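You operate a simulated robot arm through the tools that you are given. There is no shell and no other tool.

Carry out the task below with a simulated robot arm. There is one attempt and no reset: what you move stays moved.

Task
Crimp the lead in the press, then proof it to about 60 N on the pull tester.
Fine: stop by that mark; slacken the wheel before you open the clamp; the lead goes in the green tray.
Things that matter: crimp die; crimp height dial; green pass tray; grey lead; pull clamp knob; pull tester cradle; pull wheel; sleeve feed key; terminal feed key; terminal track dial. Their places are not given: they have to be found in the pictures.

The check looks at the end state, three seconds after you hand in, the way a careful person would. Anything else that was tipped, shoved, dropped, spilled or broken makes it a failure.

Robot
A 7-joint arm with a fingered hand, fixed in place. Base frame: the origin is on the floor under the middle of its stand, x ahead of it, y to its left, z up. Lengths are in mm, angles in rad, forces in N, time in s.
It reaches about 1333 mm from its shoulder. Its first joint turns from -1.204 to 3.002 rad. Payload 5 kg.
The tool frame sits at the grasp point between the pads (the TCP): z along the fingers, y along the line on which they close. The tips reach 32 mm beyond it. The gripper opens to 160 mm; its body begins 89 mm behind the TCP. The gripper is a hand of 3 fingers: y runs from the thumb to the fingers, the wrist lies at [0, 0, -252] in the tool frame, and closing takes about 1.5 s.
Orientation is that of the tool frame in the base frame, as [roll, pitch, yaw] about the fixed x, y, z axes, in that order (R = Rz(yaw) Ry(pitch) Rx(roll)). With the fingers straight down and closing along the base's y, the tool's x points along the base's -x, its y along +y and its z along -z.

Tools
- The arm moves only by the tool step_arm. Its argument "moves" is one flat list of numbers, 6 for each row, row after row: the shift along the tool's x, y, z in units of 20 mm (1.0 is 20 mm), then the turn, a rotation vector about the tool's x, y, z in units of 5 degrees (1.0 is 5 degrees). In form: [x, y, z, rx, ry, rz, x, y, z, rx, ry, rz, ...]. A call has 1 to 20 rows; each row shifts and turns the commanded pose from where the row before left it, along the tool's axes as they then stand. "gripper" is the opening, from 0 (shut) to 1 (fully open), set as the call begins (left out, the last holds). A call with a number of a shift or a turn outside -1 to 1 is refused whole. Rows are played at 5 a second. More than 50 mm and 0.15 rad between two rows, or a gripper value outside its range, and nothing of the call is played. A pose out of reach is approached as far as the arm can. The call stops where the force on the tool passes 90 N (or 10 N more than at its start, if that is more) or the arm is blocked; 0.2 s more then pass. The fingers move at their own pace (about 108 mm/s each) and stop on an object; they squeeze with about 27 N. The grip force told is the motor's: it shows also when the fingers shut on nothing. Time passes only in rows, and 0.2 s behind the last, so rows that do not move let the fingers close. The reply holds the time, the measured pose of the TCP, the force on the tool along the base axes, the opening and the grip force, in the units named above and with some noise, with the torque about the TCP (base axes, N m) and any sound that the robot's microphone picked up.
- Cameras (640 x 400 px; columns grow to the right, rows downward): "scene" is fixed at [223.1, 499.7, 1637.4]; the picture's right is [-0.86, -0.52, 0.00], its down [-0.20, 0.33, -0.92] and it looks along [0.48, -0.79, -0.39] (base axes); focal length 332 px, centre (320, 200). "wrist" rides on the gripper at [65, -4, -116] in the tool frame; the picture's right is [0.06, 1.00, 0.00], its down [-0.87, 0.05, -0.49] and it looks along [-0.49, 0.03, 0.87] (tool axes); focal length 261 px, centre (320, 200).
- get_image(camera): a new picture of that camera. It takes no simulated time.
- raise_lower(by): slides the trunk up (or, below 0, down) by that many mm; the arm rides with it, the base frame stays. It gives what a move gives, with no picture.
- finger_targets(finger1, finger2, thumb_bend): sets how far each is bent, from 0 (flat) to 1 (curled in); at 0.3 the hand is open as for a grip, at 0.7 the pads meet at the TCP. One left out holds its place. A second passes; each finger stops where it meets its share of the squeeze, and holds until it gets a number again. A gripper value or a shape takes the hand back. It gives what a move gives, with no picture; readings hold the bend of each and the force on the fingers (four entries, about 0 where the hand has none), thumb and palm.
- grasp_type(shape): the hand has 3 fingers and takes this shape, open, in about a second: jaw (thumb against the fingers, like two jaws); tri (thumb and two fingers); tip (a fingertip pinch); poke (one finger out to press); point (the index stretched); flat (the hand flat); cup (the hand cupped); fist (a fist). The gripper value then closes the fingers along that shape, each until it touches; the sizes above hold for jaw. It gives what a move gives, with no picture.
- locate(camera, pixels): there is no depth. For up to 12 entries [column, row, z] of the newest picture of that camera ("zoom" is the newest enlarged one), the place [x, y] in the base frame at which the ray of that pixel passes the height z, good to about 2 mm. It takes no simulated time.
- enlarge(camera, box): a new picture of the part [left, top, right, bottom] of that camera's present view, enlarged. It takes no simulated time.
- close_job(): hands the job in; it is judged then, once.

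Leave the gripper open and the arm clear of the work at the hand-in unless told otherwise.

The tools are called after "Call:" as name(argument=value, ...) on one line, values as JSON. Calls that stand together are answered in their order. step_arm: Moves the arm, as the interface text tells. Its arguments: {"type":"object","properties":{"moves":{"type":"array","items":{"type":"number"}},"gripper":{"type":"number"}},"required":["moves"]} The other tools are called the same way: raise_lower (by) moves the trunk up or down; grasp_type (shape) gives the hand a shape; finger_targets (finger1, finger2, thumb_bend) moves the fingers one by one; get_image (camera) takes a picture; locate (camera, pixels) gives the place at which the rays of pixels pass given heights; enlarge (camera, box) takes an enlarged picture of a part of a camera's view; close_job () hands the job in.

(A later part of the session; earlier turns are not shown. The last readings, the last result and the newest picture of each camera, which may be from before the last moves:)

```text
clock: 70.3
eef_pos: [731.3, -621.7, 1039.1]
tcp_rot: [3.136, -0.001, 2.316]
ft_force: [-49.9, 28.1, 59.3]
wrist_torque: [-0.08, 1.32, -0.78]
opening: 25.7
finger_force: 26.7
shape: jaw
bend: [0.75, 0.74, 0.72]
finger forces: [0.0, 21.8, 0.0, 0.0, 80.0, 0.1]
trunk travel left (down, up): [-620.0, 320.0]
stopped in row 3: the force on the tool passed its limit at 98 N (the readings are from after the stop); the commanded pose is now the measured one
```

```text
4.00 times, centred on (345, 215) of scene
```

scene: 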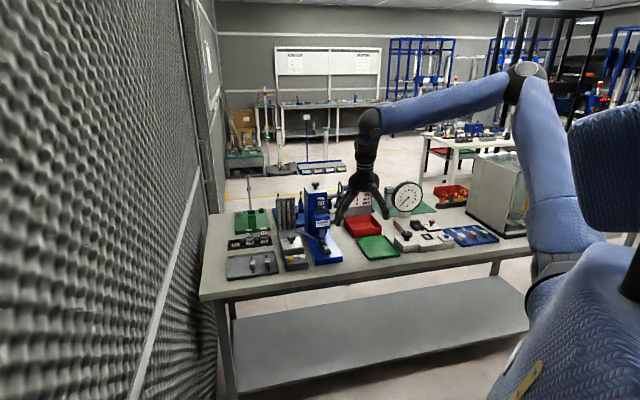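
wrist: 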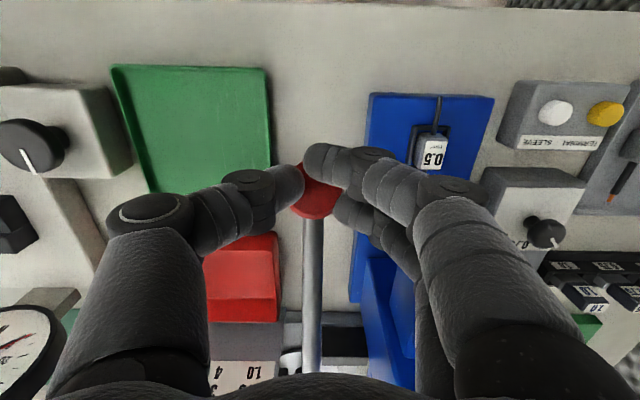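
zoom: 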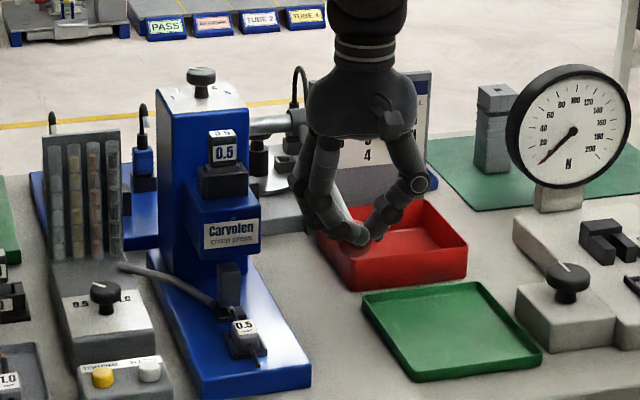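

Force limit hit; the lever resisted. I look at the ram and anvil closely to see how far the stroke is.

Call:
enlarge(camera="scene", box=[295, 210, 365, 265])

Call:
enlarge(camera="scene", box=[325, 185, 385, 240])

Call:
enlarge(camera="wrist", box=[230, 120, 400, 300])

```text
7.27 times, centred on (330, 238) of scene
```

zoom: 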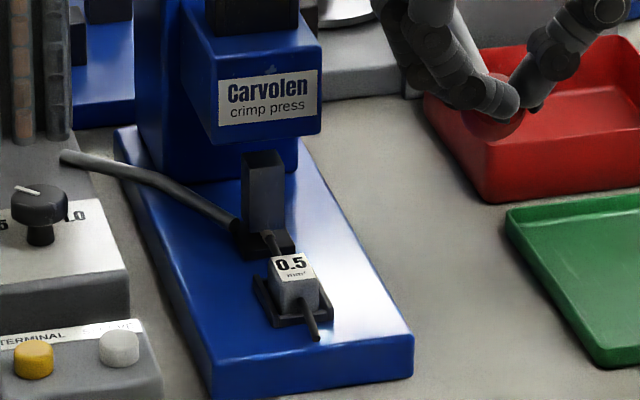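

```text
7.27 times, centred on (355, 212) of scene
```

zoom: 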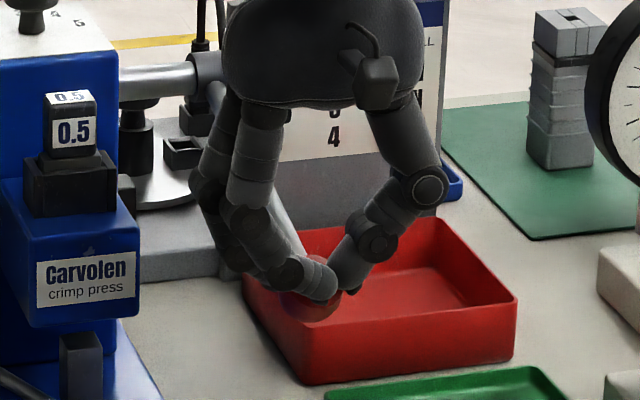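

```text
2.22 times, centred on (315, 210) of wrist
```

zoom: 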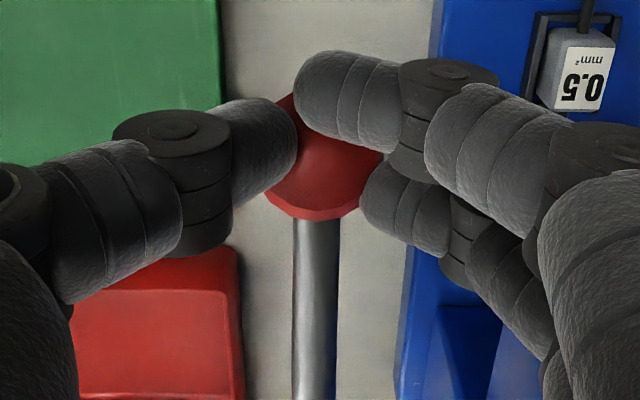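

The ram is almost at the anvil. The commanded pose was reset; I take an idle row to read the resting force.

Call:
step_arm(moves=[0, 0, 0, 0, 0, 0])

```text
clock: 70.7
eef_pos: [731.5, -622.1, 1039.2]
tcp_rot: [3.134, 0.003, 2.318]
ft_force: [-50.5, 31.9, 68.1]
wrist_torque: [-0.08, 1.3, -0.79]
opening: 25.9
finger_force: 26.9
shape: jaw
bend: [0.75, 0.74, 0.73]
finger forces: [0.0, 25.3, 0.0, 0.0, 81.9, 0.0]
trunk travel left (down, up): [-620.0, 320.0]
```

There's −58 N along d and −16 N along s of side load. I ease back 6 mm toward the robot and 2 mm to −s.

Call:
step_arm(moves=[0.15, -0.05, 0, 0, 0, 0, 0.15, -0.05, 0, 0, 0, 0])

```text
clock: 71.3
eef_pos: [729.6, -621.5, 1037.1]
tcp_rot: [3.135, 0.007, 2.316]
ft_force: [-18.1, 2.6, 80.1]
wrist_torque: [-0.82, 0.27, -0.3]
opening: 27.5
finger_force: 27.0
shape: jaw
bend: [0.75, 0.75, 0.73]
finger forces: [0.0, 34.0, 0.0, 0.1, 72.6, 0.1]
trunk travel left (down, up): [-620.0, 320.0]
```

Call:
step_arm(moves=[0.08, 0, 0.1, 0, 0, 0, 0.05, 0, 0.1, 0, 0, 0])

Call:
enlarge(camera="scene", box=[305, 225, 345, 260])

Call:
enlarge(camera="wrist", box=[230, 80, 500, 300])

```text
clock: 71.7
eef_pos: [730.3, -621.0, 1039.6]
tcp_rot: [3.133, 0.01, 2.316]
ft_force: [-24.1, 3.7, 60.3]
wrist_torque: [-0.62, 0.65, -0.36]
opening: 25.5
finger_force: 27.1
shape: jaw
bend: [0.75, 0.74, 0.73]
finger forces: [0.0, 25.3, 0.0, 0.1, 64.6, 0.0]
trunk travel left (down, up): [-620.0, 320.0]
stopped in row 2: the force on the tool passed its limit at 94 N (the readings are from after the stop); the commanded pose is now the measured one
```

```text
11.43 times, centred on (325, 242) of scene
```

zoom: 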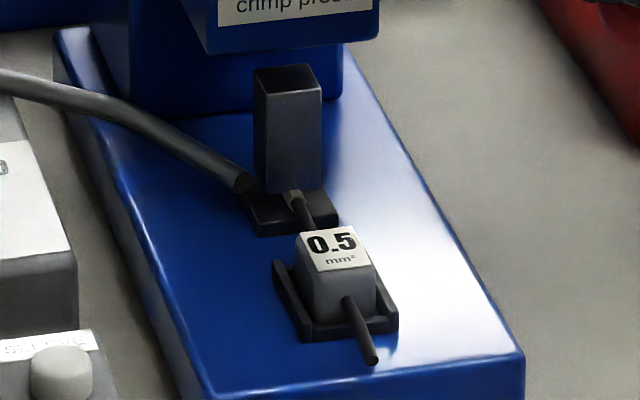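

```text
1.82 times, centred on (365, 190) of wrist
```

zoom: 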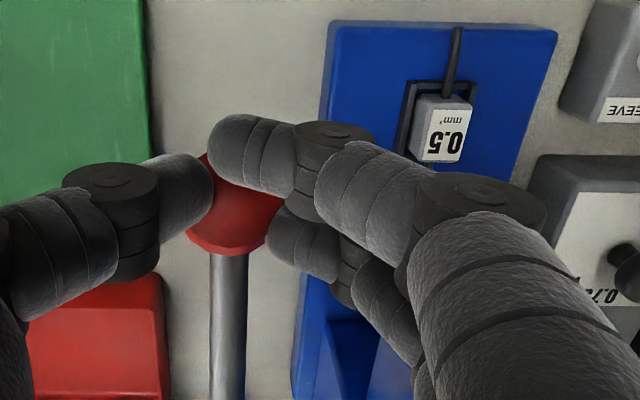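

Call:
enlarge(camera="scene", box=[335, 210, 371, 240])

Call:
locate(camera="scene", pixels=[[353.6, 225.8, 1040], [353.6, 225.8, 1030], [353.6, 225.8, 1020], [353.6, 225.8, 1010]])

Call:
locate(camera="wrist", pixels=[[318.3, 195.5, 1040], [318.3, 195.5, 1030], [318.3, 195.5, 1020], [318.3, 195.5, 1010]])

```text
13.33 times, centred on (353, 225) of scene
```

zoom: 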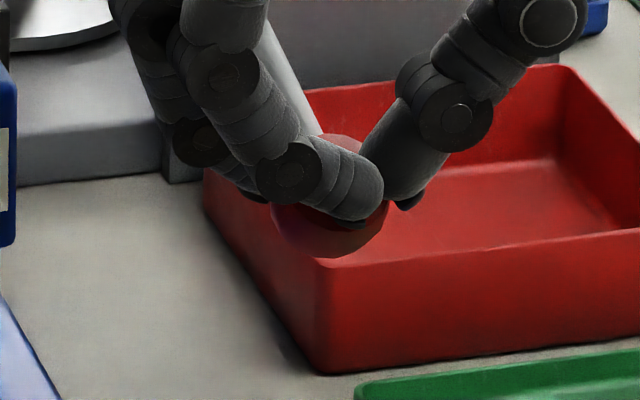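

```text
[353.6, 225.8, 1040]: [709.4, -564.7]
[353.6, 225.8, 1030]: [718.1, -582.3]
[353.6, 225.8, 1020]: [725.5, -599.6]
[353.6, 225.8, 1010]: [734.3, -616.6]
```

```text
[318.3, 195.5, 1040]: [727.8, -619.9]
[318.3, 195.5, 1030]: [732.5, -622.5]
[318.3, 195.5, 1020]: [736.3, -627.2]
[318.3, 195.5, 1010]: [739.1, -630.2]
```

The ball is at about (739,-630,1008), i.e. ~40° of stroke, and the ram bottom is at terminal level: I'm at the point where it starts squeezing. I relieve the side load and push down in very fine rows.

Call:
step_arm(moves=[0.05, -0.1, 0, 0, 0, 0, 0.03, -0.05, 0.03, 0, 0, 0, 0, 0, 0.03, 0, 0, 0])

```text
clock: 72.5
eef_pos: [728.1, -622.6, 1037.3]
tcp_rot: [3.133, 0.013, 2.316]
ft_force: [-5.4, -4.1, 80.9]
wrist_torque: [-0.84, -0.17, -0.25]
opening: 27.9
finger_force: 27.4
shape: jaw
bend: [0.75, 0.76, 0.74]
finger forces: [0.0, 38.3, 0.0, 0.1, 62.1, 0.0]
trunk travel left (down, up): [-620.0, 320.0]
```

Now an almost pure 81 N down push. I ratchet with 0.6 mm rows.

Call:
step_arm(moves=[0, 0, 0.03, 0, 0, 0])

Call:
step_arm(moves=[0, 0, 0.03, 0, 0, 0])

Call:
enlarge(camera="scene", box=[305, 225, 345, 260])

```text
clock: 72.9
eef_pos: [727.8, -622.8, 1035.5]
tcp_rot: [3.131, 0.012, 2.316]
ft_force: [-0.6, -7.0, 84.5]
wrist_torque: [-0.9, -0.32, -0.23]
opening: 28.0
finger_force: 27.0
shape: jaw
bend: [0.75, 0.76, 0.74]
finger forces: [0.0, 40.7, 0.0, 0.0, 62.1, 0.1]
trunk travel left (down, up): [-620.0, 320.0]
```

```text
clock: 73.3
eef_pos: [727.9, -621.5, 1036.2]
tcp_rot: [3.132, 0.013, 2.316]
ft_force: [0.4, -10.4, 88.3]
wrist_torque: [-0.99, -0.39, -0.28]
opening: 28.6
finger_force: 27.5
shape: jaw
bend: [0.75, 0.76, 0.74]
finger forces: [0.1, 42.6, 0.0, 0.1, 63.3, 0.1]
trunk travel left (down, up): [-620.0, 320.0]
```

```text
11.43 times, centred on (325, 242) of scene
```

zoom: 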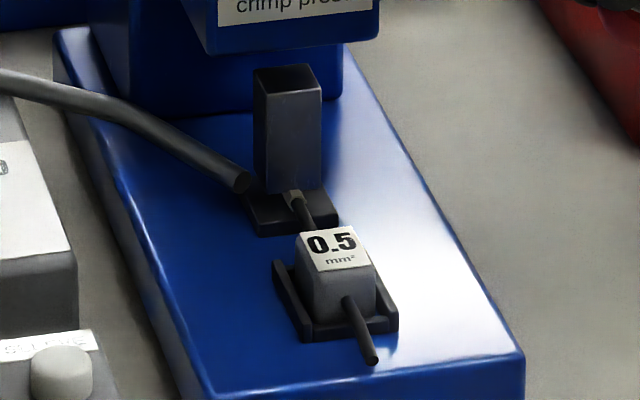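

The ram does not move any further at 88 N: it is on its stop. I ease the lever back up along the arc and then look at the terminal.

Call:
step_arm(moves=[0, 0, -0.5, 0, 0, 0, 0.1, 0, -0.95, 0, 0, 0, 0.05, 0, -0.95, 0, 0, 0, -0.04, 0, -0.95, 0, 0, 0, -0.12, 0, -0.95, 0, 0, 0])

Call:
enlarge(camera="scene", box=[305, 225, 345, 260])

Call:
enlarge(camera="scene", box=[300, 165, 390, 265])

```text
clock: 74.5
eef_pos: [729.4, -626.1, 1114.4]
tcp_rot: [3.134, 0.003, 2.317]
ft_force: [-0.5, -1.9, 4.5]
wrist_torque: [-0.05, 0.03, 0.03]
opening: 16.8
finger_force: 26.8
shape: jaw
bend: [0.75, 0.72, 0.72]
finger forces: [0.1, 10.5, 0.0, 0.1, 14.1, 0.0]
trunk travel left (down, up): [-620.0, 320.0]
```

```text
11.43 times, centred on (325, 242) of scene
```

zoom: 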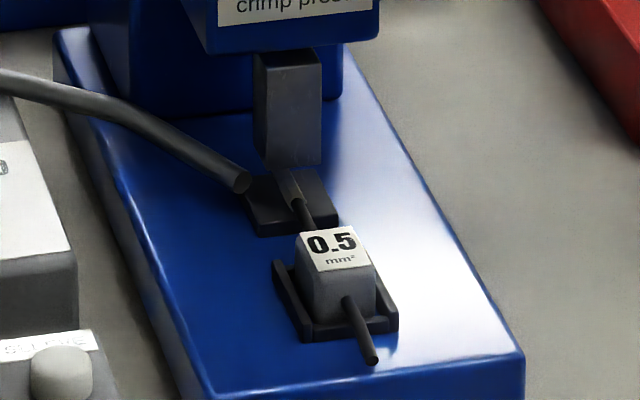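

```text
4.00 times, centred on (345, 215) of scene
```

zoom: 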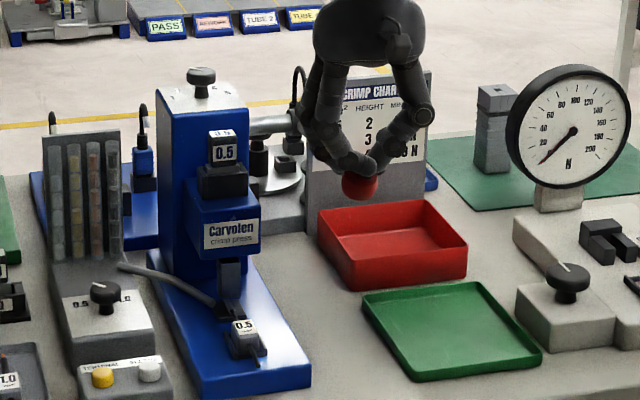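

The lever comes up with the hand. I follow it to the top and beyond, then look closely at the terminal.

Call:
step_arm(moves=[-0.2, 0, -0.9, 0, 0, 0, -0.25, 0, -0.9, 0, 0, 0, -0.3, 0, -0.8, 0, 0, 0, -0.1, 0, -0.6, 0, 0, 0, 0, 0, -0.5, 0, 0, 0, 0, 0, -0.5, 0, 0, 0])

Call:
enlarge(camera="scene", box=[320, 160, 380, 220])

Call:
enlarge(camera="scene", box=[308, 232, 338, 256])

```text
clock: 75.9
eef_pos: [740.5, -637.5, 1197.4]
tcp_rot: [3.133, 0.004, 2.317]
ft_force: [0.0, 0.5, 0.1]
wrist_torque: [0.0, 0.0, -0.01]
opening: 13.3
finger_force: 27.3
shape: jaw
bend: [0.75, 0.75, 0.73]
finger forces: [0.0, 0.0, 0.0, 0.0, 0.0, 0.1]
trunk travel left (down, up): [-620.0, 320.0]
```

```text
6.67 times, centred on (350, 190) of scene
```

zoom: 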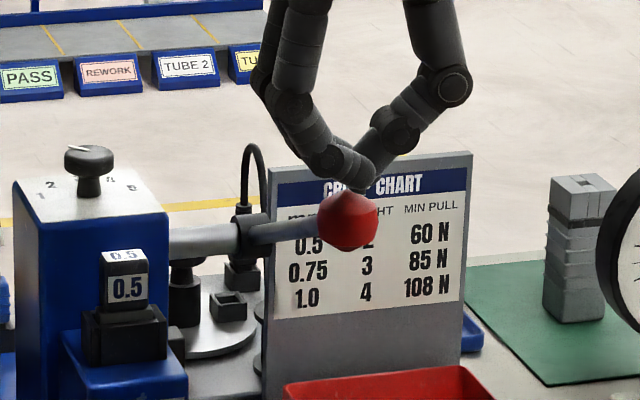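

```text
16.00 times, centred on (323, 244) of scene
```

zoom: 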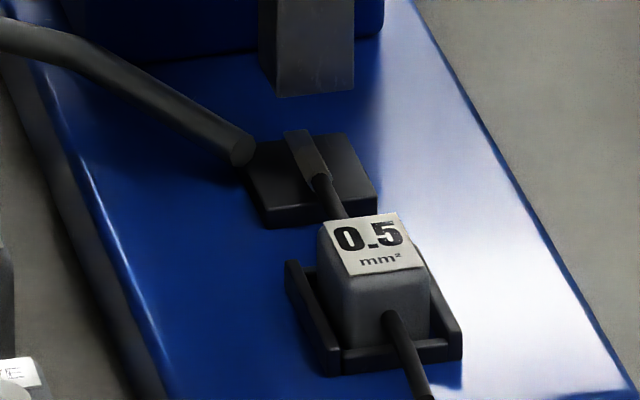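

The lever is fully up again and the closed fingers sit above the ball. To judge the crimp I'll open, back away and look down at the anvil with the wrist camera.

Call:
step_arm(moves=[0, 0, -0.5, 0, 0, 0, 0.8, 0, -0.5, 0, 0, 0, 1, 0, 0, 0, 0, 0, 1, 0, 0, 0, 0, 0, 1, 0.5, 0, 0, 0, 0, 1, 1, 0, 0, 0, 0, 0, 1, 0.8, 0, 0, 0, 0, 1, 1, 0, 0, 0, 0, 1, 1, 0, 0, 0, 0, 1, 1, 0, 0, 0, 0, 0.4, 1, 0, 0, 0, 0, 0, 1, 0, 0, 0, -1, 0, 0.6, 0, 0, 0, -1, 0, 0.5, 0, 0, 0], gripper=1)

Call:
get_image(camera="wrist")

```text
clock: 78.9
eef_pos: [792.3, -517.7, 1079.7]
tcp_rot: [3.134, 0.0, 2.316]
ft_force: [-0.3, -0.3, -0.6]
wrist_torque: [0.04, 0.02, 0.01]
opening: 159.9
finger_force: 0.0
shape: jaw
bend: [0.3, 0.3, 0.3]
finger forces: [0.0, 0.0, 0.0, 0.0, 0.1, 0.0]
trunk travel left (down, up): [-620.0, 320.0]
```

```text
taken
```

wrist: 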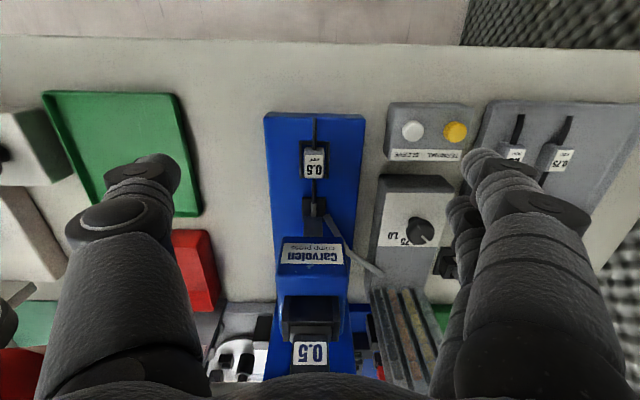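

Call:
enlarge(camera="wrist", box=[275, 130, 355, 245])

Call:
enlarge(camera="wrist", box=[295, 180, 335, 225])

```text
3.48 times, centred on (315, 188) of wrist
```

zoom: 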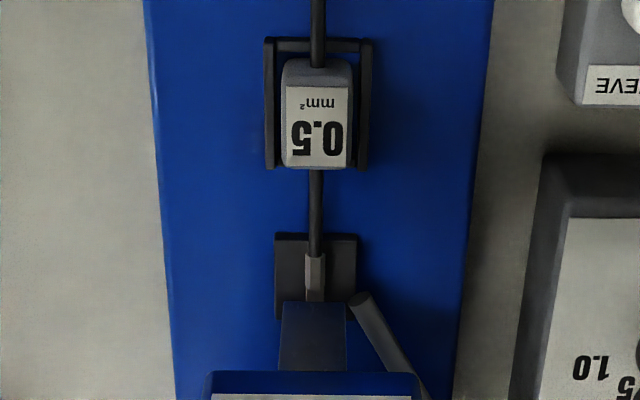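

```text
8.89 times, centred on (315, 202) of wrist
```

zoom: 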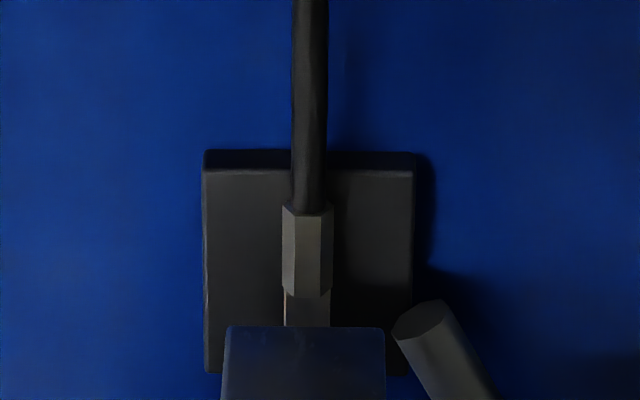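

The terminal now shows a faceted barrel closed around the wire, like the sample leads, and I had pushed the ram to its stop, so I take it as crimped. Next I measure the lead body's height and the nest walls to plan the grip: same corners in both views.

Call:
locate(camera="wrist", pixels=[[324.2, 149.2, 910], [324.2, 149.2, 920], [324.2, 149.2, 930], [304.4, 149.2, 920], [304.4, 181.4, 920], [323.6, 181.4, 920], [300, 180, 895], [329, 180, 895], [315, 165, 920]])

Call:
locate(camera="scene", pixels=[[324.9, 248.7, 910], [324.9, 248.7, 920], [324.9, 248.7, 930], [328.9, 247.7, 910], [328.9, 247.7, 920], [323, 245.6, 920], [327.9, 244.9, 920]])

```text
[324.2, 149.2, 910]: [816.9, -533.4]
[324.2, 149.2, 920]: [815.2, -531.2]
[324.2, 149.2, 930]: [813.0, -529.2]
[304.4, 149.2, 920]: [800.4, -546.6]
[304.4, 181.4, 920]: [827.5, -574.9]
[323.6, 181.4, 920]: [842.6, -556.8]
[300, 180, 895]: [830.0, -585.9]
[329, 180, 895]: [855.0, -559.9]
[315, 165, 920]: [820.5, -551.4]
```

```text
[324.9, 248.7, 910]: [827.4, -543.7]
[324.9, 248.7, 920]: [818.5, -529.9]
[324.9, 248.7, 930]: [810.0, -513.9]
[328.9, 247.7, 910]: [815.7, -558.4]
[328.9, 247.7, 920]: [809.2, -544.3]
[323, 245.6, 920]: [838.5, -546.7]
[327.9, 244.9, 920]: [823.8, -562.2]
```

The lead body spans s=218–240, d=943–982, top z≈919. I check the press head's front edge distance so the hand clears it.

Call:
locate(camera="wrist", pixels=[[312, 237, 940], [312, 237, 955], [312, 275, 1010], [312, 275, 1025], [312, 297, 1030], [308, 365, 1090]])

Call:
enlarge(camera="wrist", box=[250, 220, 370, 370])

```text
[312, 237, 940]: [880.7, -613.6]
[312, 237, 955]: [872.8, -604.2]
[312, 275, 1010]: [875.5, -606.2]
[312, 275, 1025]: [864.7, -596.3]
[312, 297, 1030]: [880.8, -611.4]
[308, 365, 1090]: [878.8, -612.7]
```

```text
2.67 times, centred on (310, 295) of wrist
```

zoom: 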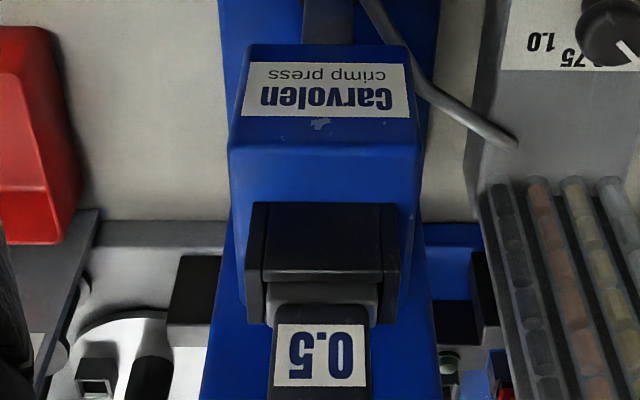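

The head front is at d≈1040, leaving room. I part-close the jaws to about 70 mm, move over the lead body (s=229.5, d=963) and descend to z≈955 first.

Call:
step_arm(moves=[-0.75, -0.03, 0, 0.04, 0, 0, -0.75, -0.03, 0, 0, 0, 0, -0.76, 0, 0, 0, 0, 0, 0, 0, 1, 0, 0, 0, 0, 0, 1, 0, 0, 0, 0, 0, 1, 0, 0, 0, 0, 0, 1, 0, 0, 0, 0, 0, 1, 0, 0, 0, 0, 0, 1, 0, 0, 0], gripper=0.45)

Call:
get_image(camera="wrist")

Call:
enlarge(camera="scene", box=[290, 190, 370, 265])

```text
clock: 80.9
eef_pos: [820.9, -550.9, 959.9]
tcp_rot: [3.138, 0.0, 2.316]
ft_force: [1.0, 0.8, -0.6]
wrist_torque: [0.02, 0.03, -0.03]
opening: 72.7
finger_force: 0.1
shape: jaw
bend: [0.73, 0.73, 0.7]
finger forces: [0.1, 0.1, 0.0, 0.1, 0.0, 0.0]
trunk travel left (down, up): [-620.0, 320.0]
```

```text
taken
```

wrist: 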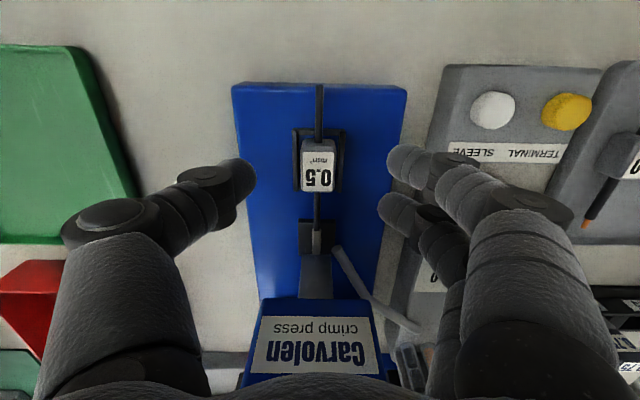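

```text
5.33 times, centred on (330, 228) of scene
```

zoom: 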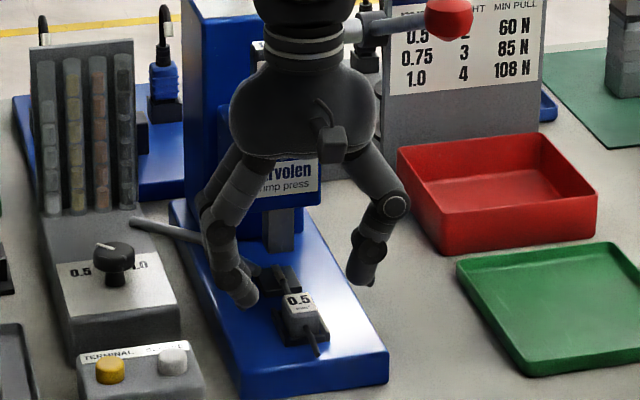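

Aligned: the body sits between thumb and fingers. I descend 26 mm more to z≈934 and check.

Call:
step_arm(moves=[0, 0, 0.65, 0, 0, 0, -0.05, 0, 0.65, 0, 0, 0])

Call:
enlarge(camera="scene", box=[305, 215, 355, 265])

Call:
get_image(camera="wrist")

```text
clock: 81.5
eef_pos: [822.0, -550.8, 934.2]
tcp_rot: [3.136, 0.003, 2.315]
ft_force: [0.1, 0.2, -0.4]
wrist_torque: [0.0, 0.0, 0.02]
opening: 72.8
finger_force: 0.1
shape: jaw
bend: [0.73, 0.73, 0.7]
finger forces: [0.0, 0.0, 0.1, 0.0, 0.1, 0.0]
trunk travel left (down, up): [-620.0, 320.0]
```

```text
8.00 times, centred on (330, 240) of scene
```

zoom: 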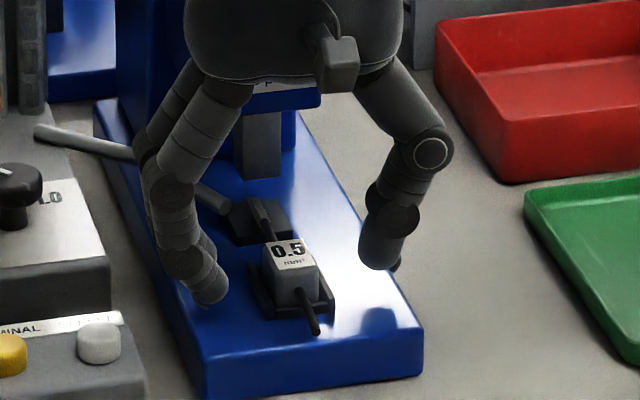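

```text
taken
```

wrist: 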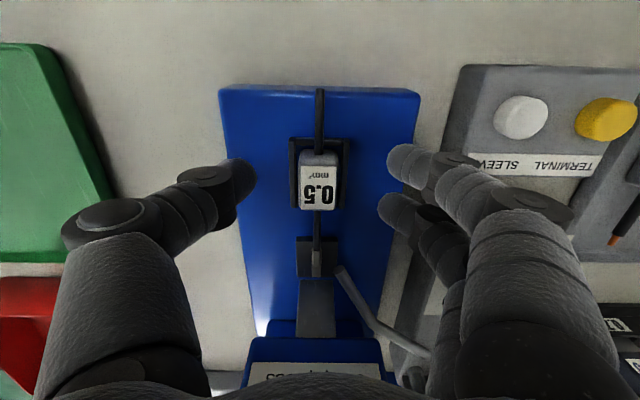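

Call:
locate(camera="scene", pixels=[[337.5, 248, 890], [337.5, 248, 900], [337.5, 248, 910], [316.3, 252, 890], [316.3, 252, 900], [316.3, 252, 910]])

Call:
locate(camera="wrist", pixels=[[248, 180, 890], [248, 180, 900], [248, 180, 910], [394, 158, 890], [394, 158, 900], [394, 158, 910], [319, 182, 919]])

```text
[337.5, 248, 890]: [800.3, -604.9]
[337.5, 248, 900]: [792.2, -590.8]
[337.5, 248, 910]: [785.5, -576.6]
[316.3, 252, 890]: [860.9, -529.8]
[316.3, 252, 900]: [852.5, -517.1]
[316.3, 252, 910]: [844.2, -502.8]
```

```text
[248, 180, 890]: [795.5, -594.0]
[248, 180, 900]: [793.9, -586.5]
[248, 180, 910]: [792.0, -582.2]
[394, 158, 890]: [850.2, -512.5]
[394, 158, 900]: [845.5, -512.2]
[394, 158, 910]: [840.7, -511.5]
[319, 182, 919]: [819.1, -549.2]
```

Finger tips are at z≈900, right by the wall tops. I rise 3 mm and close on the body.

Call:
step_arm(moves=[0, -0.04, -0.15, 0, 0, 0, 0, 0, 0, 0, 0, 0])

Call:
step_arm(moves=[0, 0, 0, 0, 0, 0, 0, 0, 0, 0, 0, 0, 0, 0, 0, 0, 0, 0, 0, 0, 0, 0, 0, 0, 0, 0, 0, 0, 0, 0, 0, 0, 0, 0, 0, 0], gripper=0)

Call:
enlarge(camera="scene", box=[305, 215, 355, 265])

Call:
get_image(camera="wrist")

```text
clock: 82.1
eef_pos: [821.7, -552.0, 937.9]
tcp_rot: [3.138, 0.004, 2.318]
ft_force: [-0.4, 0.5, 0.5]
wrist_torque: [0.04, 0.02, -0.04]
opening: 72.6
finger_force: 0.1
shape: jaw
bend: [0.73, 0.73, 0.7]
finger forces: [0.1, 0.0, 0.0, 0.1, 0.0, 0.0]
trunk travel left (down, up): [-620.0, 320.0]
```

```text
clock: 83.5
eef_pos: [821.2, -552.2, 937.1]
tcp_rot: [3.139, 0.003, 2.317]
ft_force: [0.2, 0.4, 0.1]
wrist_torque: [0.01, -0.01, 0.02]
opening: 17.7
finger_force: 27.8
shape: jaw
bend: [0.72, 0.72, 0.7]
finger forces: [11.1, 11.1, 0.1, 0.0, 21.9, 0.1]
trunk travel left (down, up): [-620.0, 320.0]
```

```text
8.00 times, centred on (330, 240) of scene
```

zoom: 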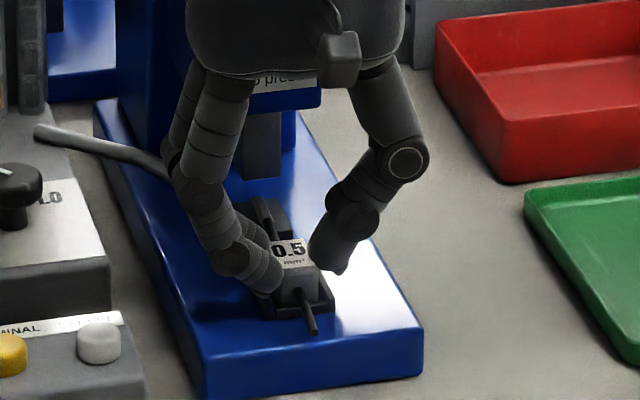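

```text
taken
```

wrist: 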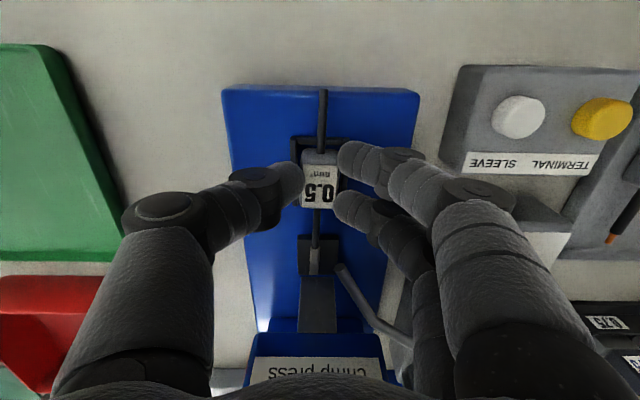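

The lead body is held evenly (11+11 vs 22 N). Before lifting I check the ram's bottom height above the terminal.

Call:
locate(camera="scene", pixels=[[322.7, 237.6, 920], [322.7, 237.6, 930], [322.7, 237.6, 940], [322.7, 237.6, 950], [323, 243, 905], [323, 243, 915], [321.6, 240.2, 905], [321.6, 240.2, 915]])

Call:
locate(camera="wrist", pixels=[[318, 275, 920], [318, 275, 930], [318, 275, 940], [318, 275, 950], [316, 248, 905], [316, 248, 915]])

Call:
enlarge(camera="wrist", box=[270, 130, 370, 330])

```text
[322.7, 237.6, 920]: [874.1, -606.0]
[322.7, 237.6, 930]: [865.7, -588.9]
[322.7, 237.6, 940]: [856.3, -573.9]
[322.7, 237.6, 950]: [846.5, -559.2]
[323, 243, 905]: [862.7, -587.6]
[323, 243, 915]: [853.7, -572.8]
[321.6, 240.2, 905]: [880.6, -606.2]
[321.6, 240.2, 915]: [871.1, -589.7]
```

```text
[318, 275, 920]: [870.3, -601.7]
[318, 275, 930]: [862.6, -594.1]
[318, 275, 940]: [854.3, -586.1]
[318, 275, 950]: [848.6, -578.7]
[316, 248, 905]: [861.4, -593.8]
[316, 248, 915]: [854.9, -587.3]
```

```text
2.00 times, centred on (320, 230) of wrist
```

zoom: 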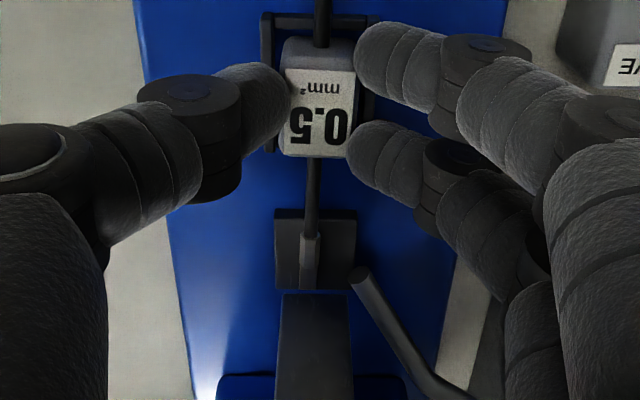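

Ram bottom is near z=925, terminal top near 910, nest walls only about 8 mm high. I lift 11 mm first, then check that the terminal came along.

Call:
step_arm(moves=[0, 0, -0.2, 0, 0, 0, 0, 0, -0.2, 0, 0, 0, 0, 0, -0.15, 0, 0, 0])

Call:
enlarge(camera="wrist", box=[270, 130, 370, 330])

Call:
enlarge(camera="scene", box=[308, 226, 344, 262])

```text
clock: 84.3
eef_pos: [821.0, -552.5, 947.6]
tcp_rot: [3.138, 0.003, 2.317]
ft_force: [-0.4, -0.1, -0.3]
wrist_torque: [-0.01, -0.04, -0.01]
opening: 17.4
finger_force: 26.6
shape: jaw
bend: [0.72, 0.72, 0.7]
finger forces: [11.0, 11.1, 0.1, 0.1, 21.1, 0.0]
trunk travel left (down, up): [-620.0, 320.0]
```

```text
2.00 times, centred on (320, 230) of wrist
```

zoom: 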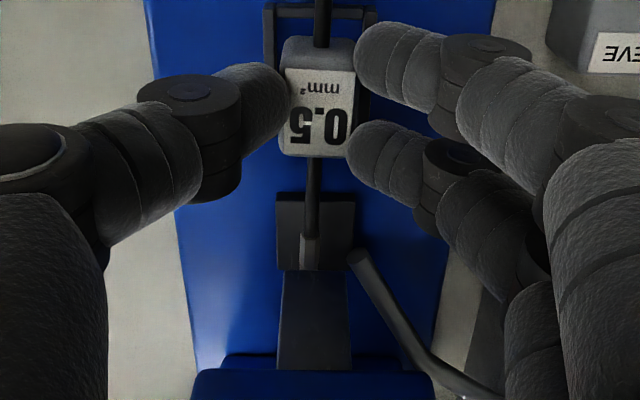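

```text
11.11 times, centred on (326, 244) of scene
```

zoom: 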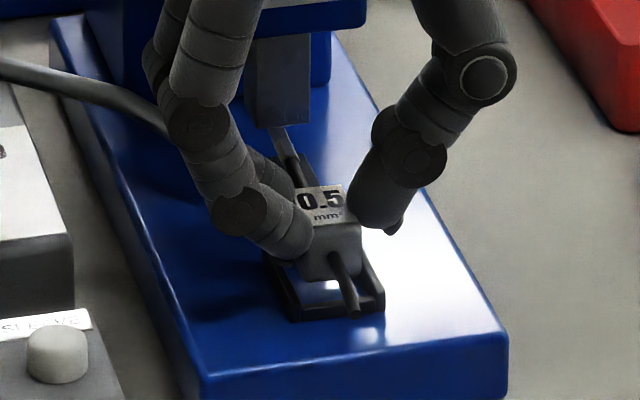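

The terminal came along with the wire, so the crimp holds. I slide toward the robot to get out from under the ram, then lift.

Call:
step_arm(moves=[0.5, 0, -0.03, 0, 0, 0, 0.7, 0, -0.03, 0, 0, 0, 0.8, 0, -0.3, 0, 0, 0, 0.8, 0, -0.6, 0, 0, 0, 0.8, 0, -0.8, 0, 0, 0, 0.8, 0, -0.8, 0, 0, 0, 0.3, 0, -1, 0, 0, 0, 0, 0, -1, 0, 0, 0, 0, 0, -1, 0, 0, 0, 0, 0, -1, 0, 0, 0])

Call:
get_image(camera="wrist")

Call:
enlarge(camera="scene", box=[310, 170, 390, 270])

```text
clock: 86.5
eef_pos: [755.6, -482.9, 1079.2]
tcp_rot: [3.138, 0.003, 2.317]
ft_force: [-0.7, -0.3, -0.1]
wrist_torque: [0.01, -0.02, 0.02]
opening: 17.5
finger_force: 27.1
shape: jaw
bend: [0.72, 0.72, 0.7]
finger forces: [10.9, 10.9, 0.1, 0.0, 21.1, 0.1]
trunk travel left (down, up): [-620.0, 320.0]
```

```text
taken
```

wrist: 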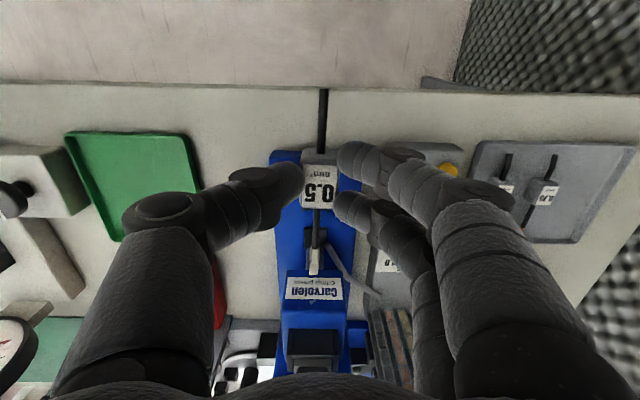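

```text
4.00 times, centred on (350, 220) of scene
```

zoom: 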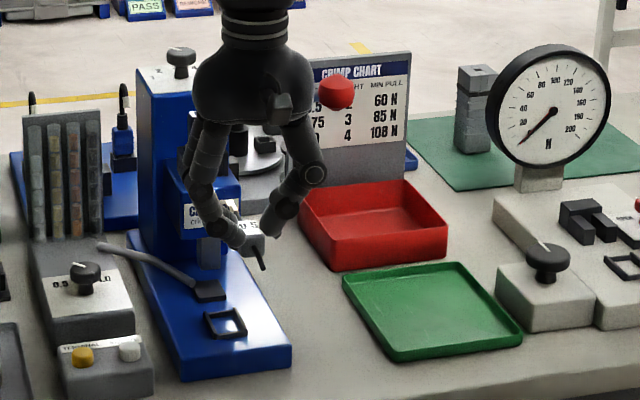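

I have the lead with its terminal. I take a closer look at the terminal at (314,262).

Call:
enlarge(camera="wrist", box=[285, 145, 350, 290])

Call:
enlarge(camera="scene", box=[315, 215, 350, 245])

```text
2.76 times, centred on (318, 218) of wrist
```

zoom: 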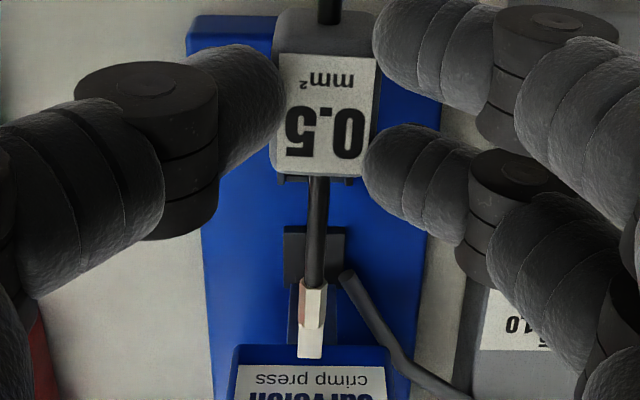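

```text
13.33 times, centred on (332, 230) of scene
```

zoom: 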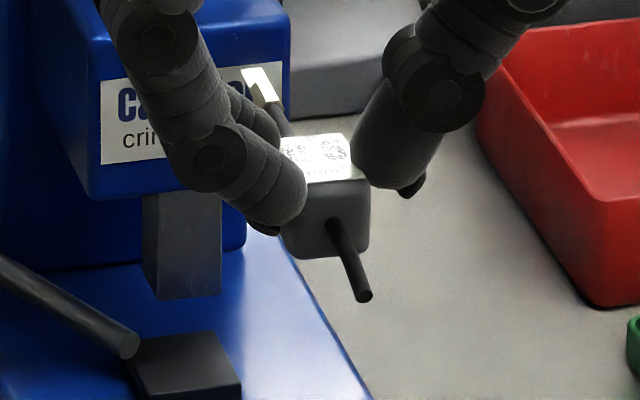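

The terminal is firmly on the wire. I carry the lead along the bench to the tester at z≈1080, staying well in front of the lever ball.

Call:
step_arm(moves=[0.7, -0.5, 0, 0, 0, 0, 0.5, -1, 0, 0, 0, 0, 0, -1, 0, 0, 0, 0, 0, -1, 0, 0, 0, 0, 0, -1, 0, 0, 0, 0, 0, -1, 0, 0, 0, 0, 0, -1, 0, 0, 0, 0, 0, -1, 0, 0, 0, 0, 0, -1, 0, 0, 0, 0, 0, -1, 0, 0, 0, 0, 0, -1, 0, 0, 0, 0, 0, -1, 0, 0, 0, 0, 0, -1, 0, 0, 0, 0])

Call:
step_arm(moves=[0, -1, 0, 0, 0, 0, 0, -1, 0, 0, 0, 0, 0, -1, 0, 0, 0, 0, 0, -1, 0, 0, 0, 0, 0, -1, 0, 0, 0, 0, 0, -1, 0, 0, 0, 0, 0, -1, 0, 0, 0, 0, 0, -1, 0, 0, 0, 0, 0, -1, 0, 0, 0, 0, 0, -1, 0, 0, 0, 0, 0, -1, 0, 0, 0, 0, 0, -0.5, 0, 0, 0, 0])

Call:
get_image(camera="wrist")

Call:
get_image(camera="scene")

```text
clock: 89.3
eef_pos: [556.5, -634.7, 1076.9]
tcp_rot: [3.138, 0.001, 2.316]
ft_force: [-0.7, -0.1, -0.3]
wrist_torque: [0.08, -0.06, -0.05]
opening: 17.6
finger_force: 26.7
shape: jaw
bend: [0.72, 0.72, 0.7]
finger forces: [10.9, 10.9, 0.1, 0.0, 20.9, 0.0]
trunk travel left (down, up): [-620.0, 320.0]
```

```text
clock: 91.9
eef_pos: [387.6, -792.0, 1078.4]
tcp_rot: [3.137, 0.004, 2.316]
ft_force: [-0.3, 0.3, -0.9]
wrist_torque: [0.02, 0.01, -0.03]
opening: 17.2
finger_force: 26.9
shape: jaw
bend: [0.72, 0.72, 0.7]
finger forces: [10.8, 10.7, 0.0, 0.0, 20.5, 0.0]
trunk travel left (down, up): [-620.0, 320.0]
```

```text
taken
```

wrist: 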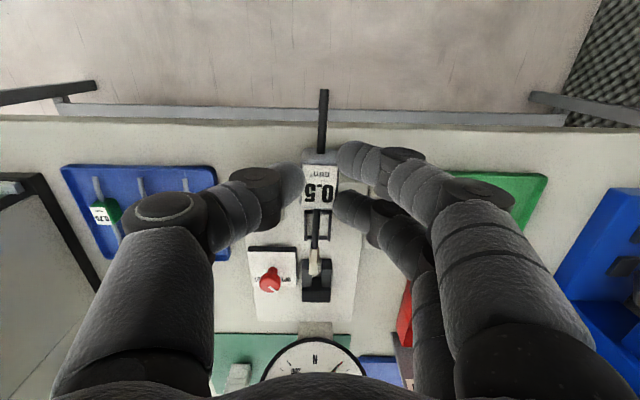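

```text
taken
```

scene: 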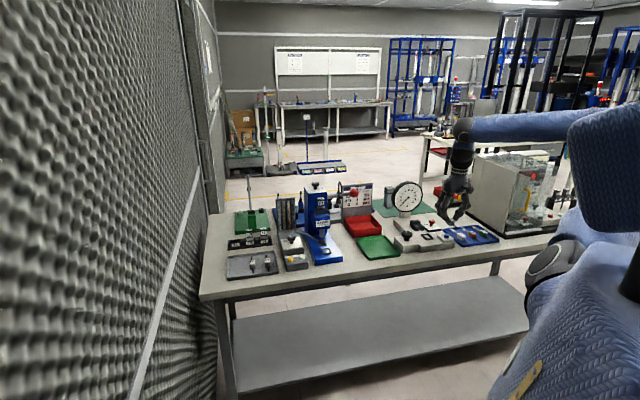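

Over the tester now. I enlarge both views to measure the cradle and clamp.

Call:
enlarge(camera="scene", box=[395, 205, 460, 255])

Call:
enlarge(camera="wrist", box=[240, 180, 370, 320])

```text
8.00 times, centred on (428, 230) of scene
```

zoom: 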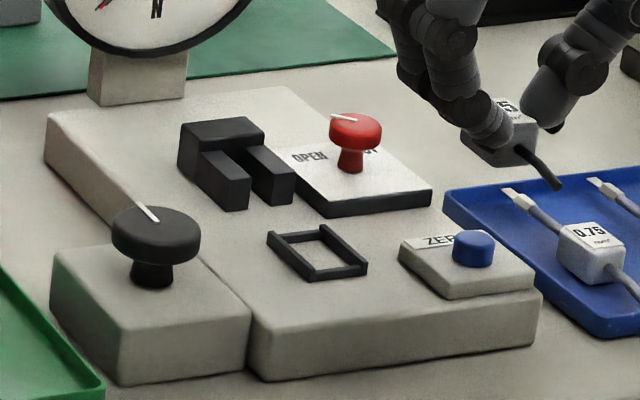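

```text
2.86 times, centred on (305, 250) of wrist
```

zoom: 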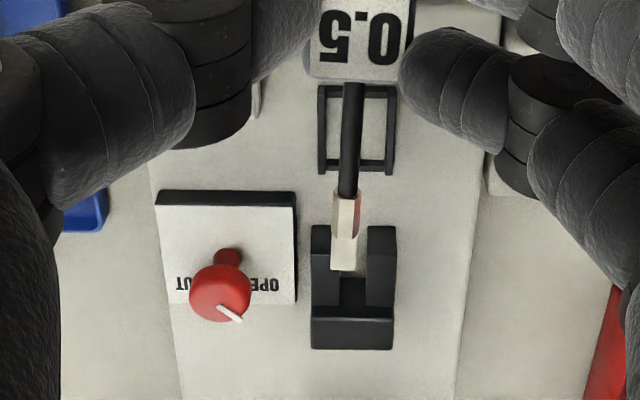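

Call:
locate(camera="wrist", pixels=[[305.7, 240.2, 890], [305.7, 240.2, 900], [330.5, 240.2, 890], [330.5, 240.2, 900], [305, 210.8, 890], [305, 210.8, 900], [331.2, 210.8, 890], [331.2, 210.8, 900]])

Call:
locate(camera="scene", pixels=[[421.75, 235, 890], [421.75, 235, 900], [428.6, 233.3, 890], [428.6, 233.3, 900], [433.9, 238.1, 890], [433.9, 238.1, 900], [426.75, 239.6, 890], [426.75, 239.6, 900]])

```text
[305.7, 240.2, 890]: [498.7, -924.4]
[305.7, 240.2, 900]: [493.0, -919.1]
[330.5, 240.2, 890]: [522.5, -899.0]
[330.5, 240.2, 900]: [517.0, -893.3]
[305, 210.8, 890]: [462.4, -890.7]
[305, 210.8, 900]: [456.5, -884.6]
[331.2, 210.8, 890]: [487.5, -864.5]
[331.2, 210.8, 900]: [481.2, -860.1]
```

```text
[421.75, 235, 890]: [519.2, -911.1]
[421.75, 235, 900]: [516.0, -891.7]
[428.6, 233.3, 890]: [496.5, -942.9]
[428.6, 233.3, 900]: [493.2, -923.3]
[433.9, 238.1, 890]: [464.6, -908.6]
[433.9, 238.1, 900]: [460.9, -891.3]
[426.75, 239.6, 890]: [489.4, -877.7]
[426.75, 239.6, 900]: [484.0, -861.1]
```

The cradle outer frame runs s −263…−227, d 961…1009, top z≈901; centre (s=−245, d=985). I check the clamp gap's line and height too.

Call:
locate(camera="wrist", pixels=[[312, 260, 905], [312, 260, 920], [321.4, 260, 905], [321.4, 260, 920], [317, 292, 925], [317, 305, 900], [272, 246, 930], [281, 260, 905]])

Call:
locate(camera="scene", pixels=[[416, 226.5, 905], [416, 226.5, 915], [416, 226.5, 925], [422, 225, 905], [422, 225, 915], [422, 225, 925], [432.5, 216.5, 930], [432.5, 216.5, 940]])

```text
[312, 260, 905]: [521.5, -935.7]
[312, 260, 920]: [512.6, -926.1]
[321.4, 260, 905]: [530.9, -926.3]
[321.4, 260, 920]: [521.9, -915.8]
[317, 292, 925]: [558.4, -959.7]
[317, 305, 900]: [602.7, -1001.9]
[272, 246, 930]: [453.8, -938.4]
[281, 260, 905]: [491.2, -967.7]
```

```text
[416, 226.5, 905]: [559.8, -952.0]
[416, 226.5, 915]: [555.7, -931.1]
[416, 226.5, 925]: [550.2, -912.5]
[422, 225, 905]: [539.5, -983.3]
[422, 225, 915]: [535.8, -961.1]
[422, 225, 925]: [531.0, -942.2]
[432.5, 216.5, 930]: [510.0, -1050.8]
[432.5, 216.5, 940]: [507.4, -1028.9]
```

The clamp gap centre is at s≈−244.5, in line with the cradle. I move over the cradle at this height.

Call:
step_arm(moves=[-0.8725, 0.044, 0, 0.03, 0, 0, -0.8725, 0.044, 0, 0, 0, 0, -0.8725, 0.044, 0, 0, 0, 0, -0.8725, 0.044, 0, 0, 0, 0, -0.8725, 0.044, 0, 0, 0, 0, -0.8725, 0.044, 0, 0, 0, 0, -0.8725, 0.044, 0, 0, 0, 0, -0.8725, 0.044, 0, 0, 0, 0])

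Call:
get_image(camera="wrist")

```text
clock: 93.7
eef_pos: [487.7, -888.3, 1077.2]
tcp_rot: [3.14, 0.003, 2.318]
ft_force: [-0.1, -0.2, -0.4]
wrist_torque: [0.05, 0.02, -0.02]
opening: 17.2
finger_force: 27.4
shape: jaw
bend: [0.72, 0.72, 0.7]
finger forces: [10.7, 10.8, 0.0, 0.0, 20.5, 0.0]
trunk travel left (down, up): [-620.0, 320.0]
```

```text
taken
```

wrist: 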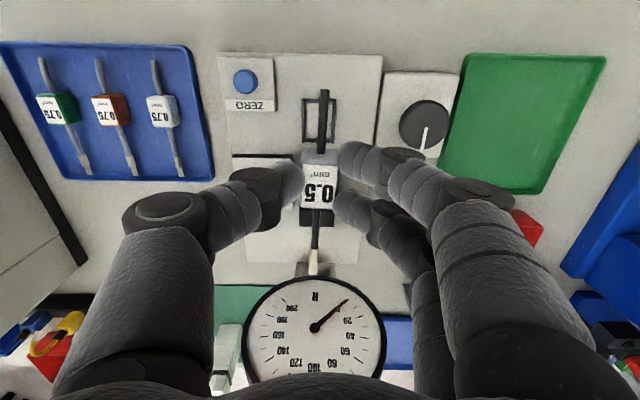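

I refine the cradle position from this closer view.

Call:
enlarge(camera="wrist", box=[280, 70, 360, 170])

```text
4.00 times, centred on (320, 120) of wrist
```

zoom: 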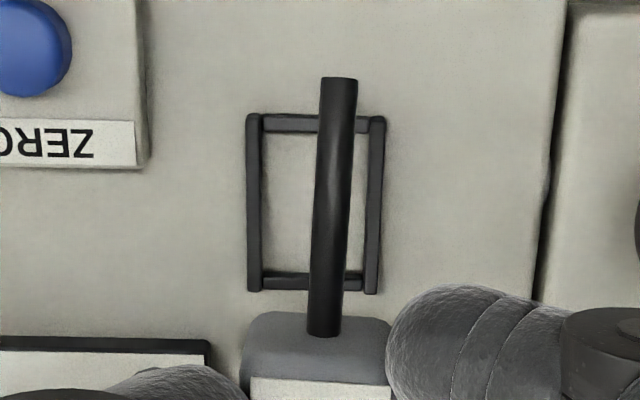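

Call:
locate(camera="wrist", pixels=[[305.25, 102.75, 901], [331.75, 102.75, 901], [305.5, 138, 901], [331, 138, 901], [301.6, 98.4, 901], [336, 99, 901], [301.6, 143, 901], [334.6, 143, 901]])

```text
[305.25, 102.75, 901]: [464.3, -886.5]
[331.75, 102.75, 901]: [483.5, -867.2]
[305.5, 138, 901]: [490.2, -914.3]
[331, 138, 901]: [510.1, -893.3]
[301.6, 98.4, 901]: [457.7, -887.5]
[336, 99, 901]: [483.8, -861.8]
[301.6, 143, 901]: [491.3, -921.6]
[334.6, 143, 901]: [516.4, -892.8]
```

The cradle inner opening is about s −259.7…−231.6 and d 965.8…1003.4 (centre −245.7, 984.6). I measure the held body's position precisely in the current view.

Call:
enlarge(camera="wrist", box=[285, 135, 355, 285])

Call:
enlarge(camera="scene", box=[405, 180, 465, 225])

```text
2.67 times, centred on (320, 210) of wrist
```

zoom: 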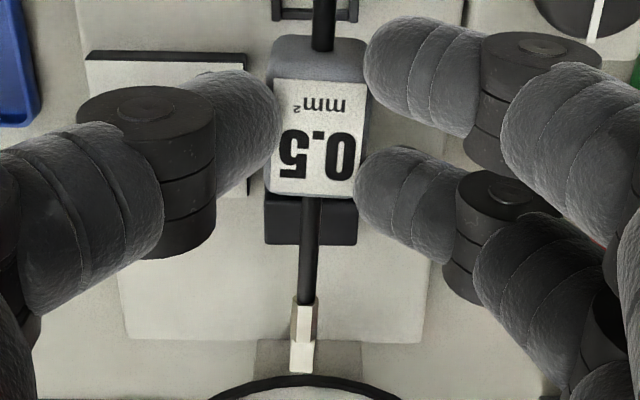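

```text
8.89 times, centred on (435, 202) of scene
```

zoom: 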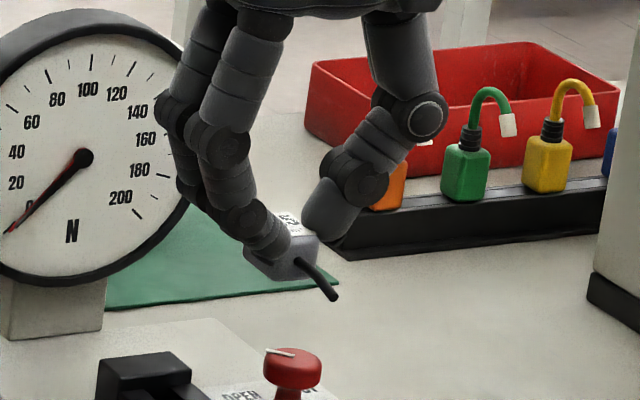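

Call:
locate(camera="wrist", pixels=[[304, 164, 1059], [337, 164, 1059], [300.5, 208.5, 1059], [333, 208.5, 1059], [319, 186, 1059], [313.3, 273, 1046], [315, 252, 1046]])

```text
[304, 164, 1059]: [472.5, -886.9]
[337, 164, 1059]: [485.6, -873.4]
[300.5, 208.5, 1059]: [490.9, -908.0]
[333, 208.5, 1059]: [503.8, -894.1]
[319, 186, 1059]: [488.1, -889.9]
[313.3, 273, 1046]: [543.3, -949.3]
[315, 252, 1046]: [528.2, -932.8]
```

The body (about 20×30 mm) fits with ~4 mm to spare each side. I correct 3 mm toward the robot and descend to z≈962 to check again.

Call:
step_arm(moves=[0.15, -0.03, 0.75, 0, 0, 0, 0, 0, 1, 0, 0, 0, 0, 0, 1, 0, 0, 0, 0, 0, 1, 0, 0, 0, 0, 0, 1, 0, 0, 0, 0, 0, 1, 0, 0, 0])

Call:
get_image(camera="wrist")

Call:
enlarge(camera="scene", box=[400, 205, 455, 255])

```text
clock: 95.1
eef_pos: [486.7, -887.9, 961.6]
tcp_rot: [3.139, 0.005, 2.317]
ft_force: [0.7, 0.5, -0.8]
wrist_torque: [0.03, -0.01, -0.01]
opening: 17.3
finger_force: 27.2
shape: jaw
bend: [0.72, 0.72, 0.7]
finger forces: [10.8, 10.8, 0.0, 0.0, 20.3, 0.1]
trunk travel left (down, up): [-620.0, 320.0]
```

```text
taken
```

wrist: 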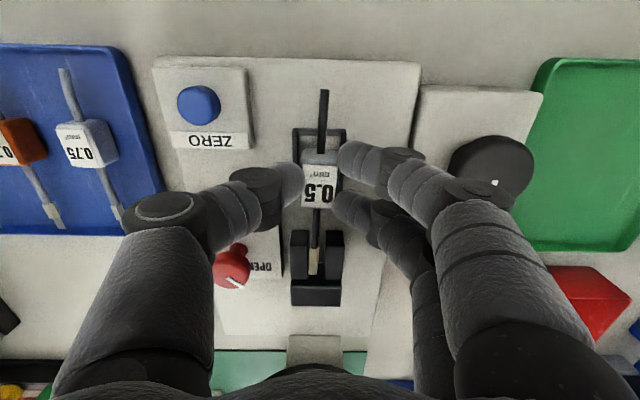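

```text
8.00 times, centred on (428, 230) of scene
```

zoom: 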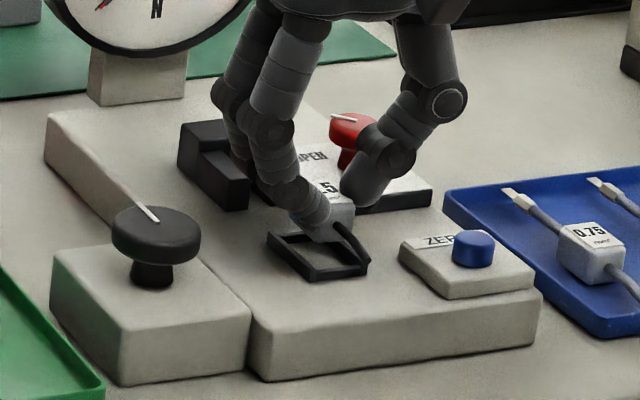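

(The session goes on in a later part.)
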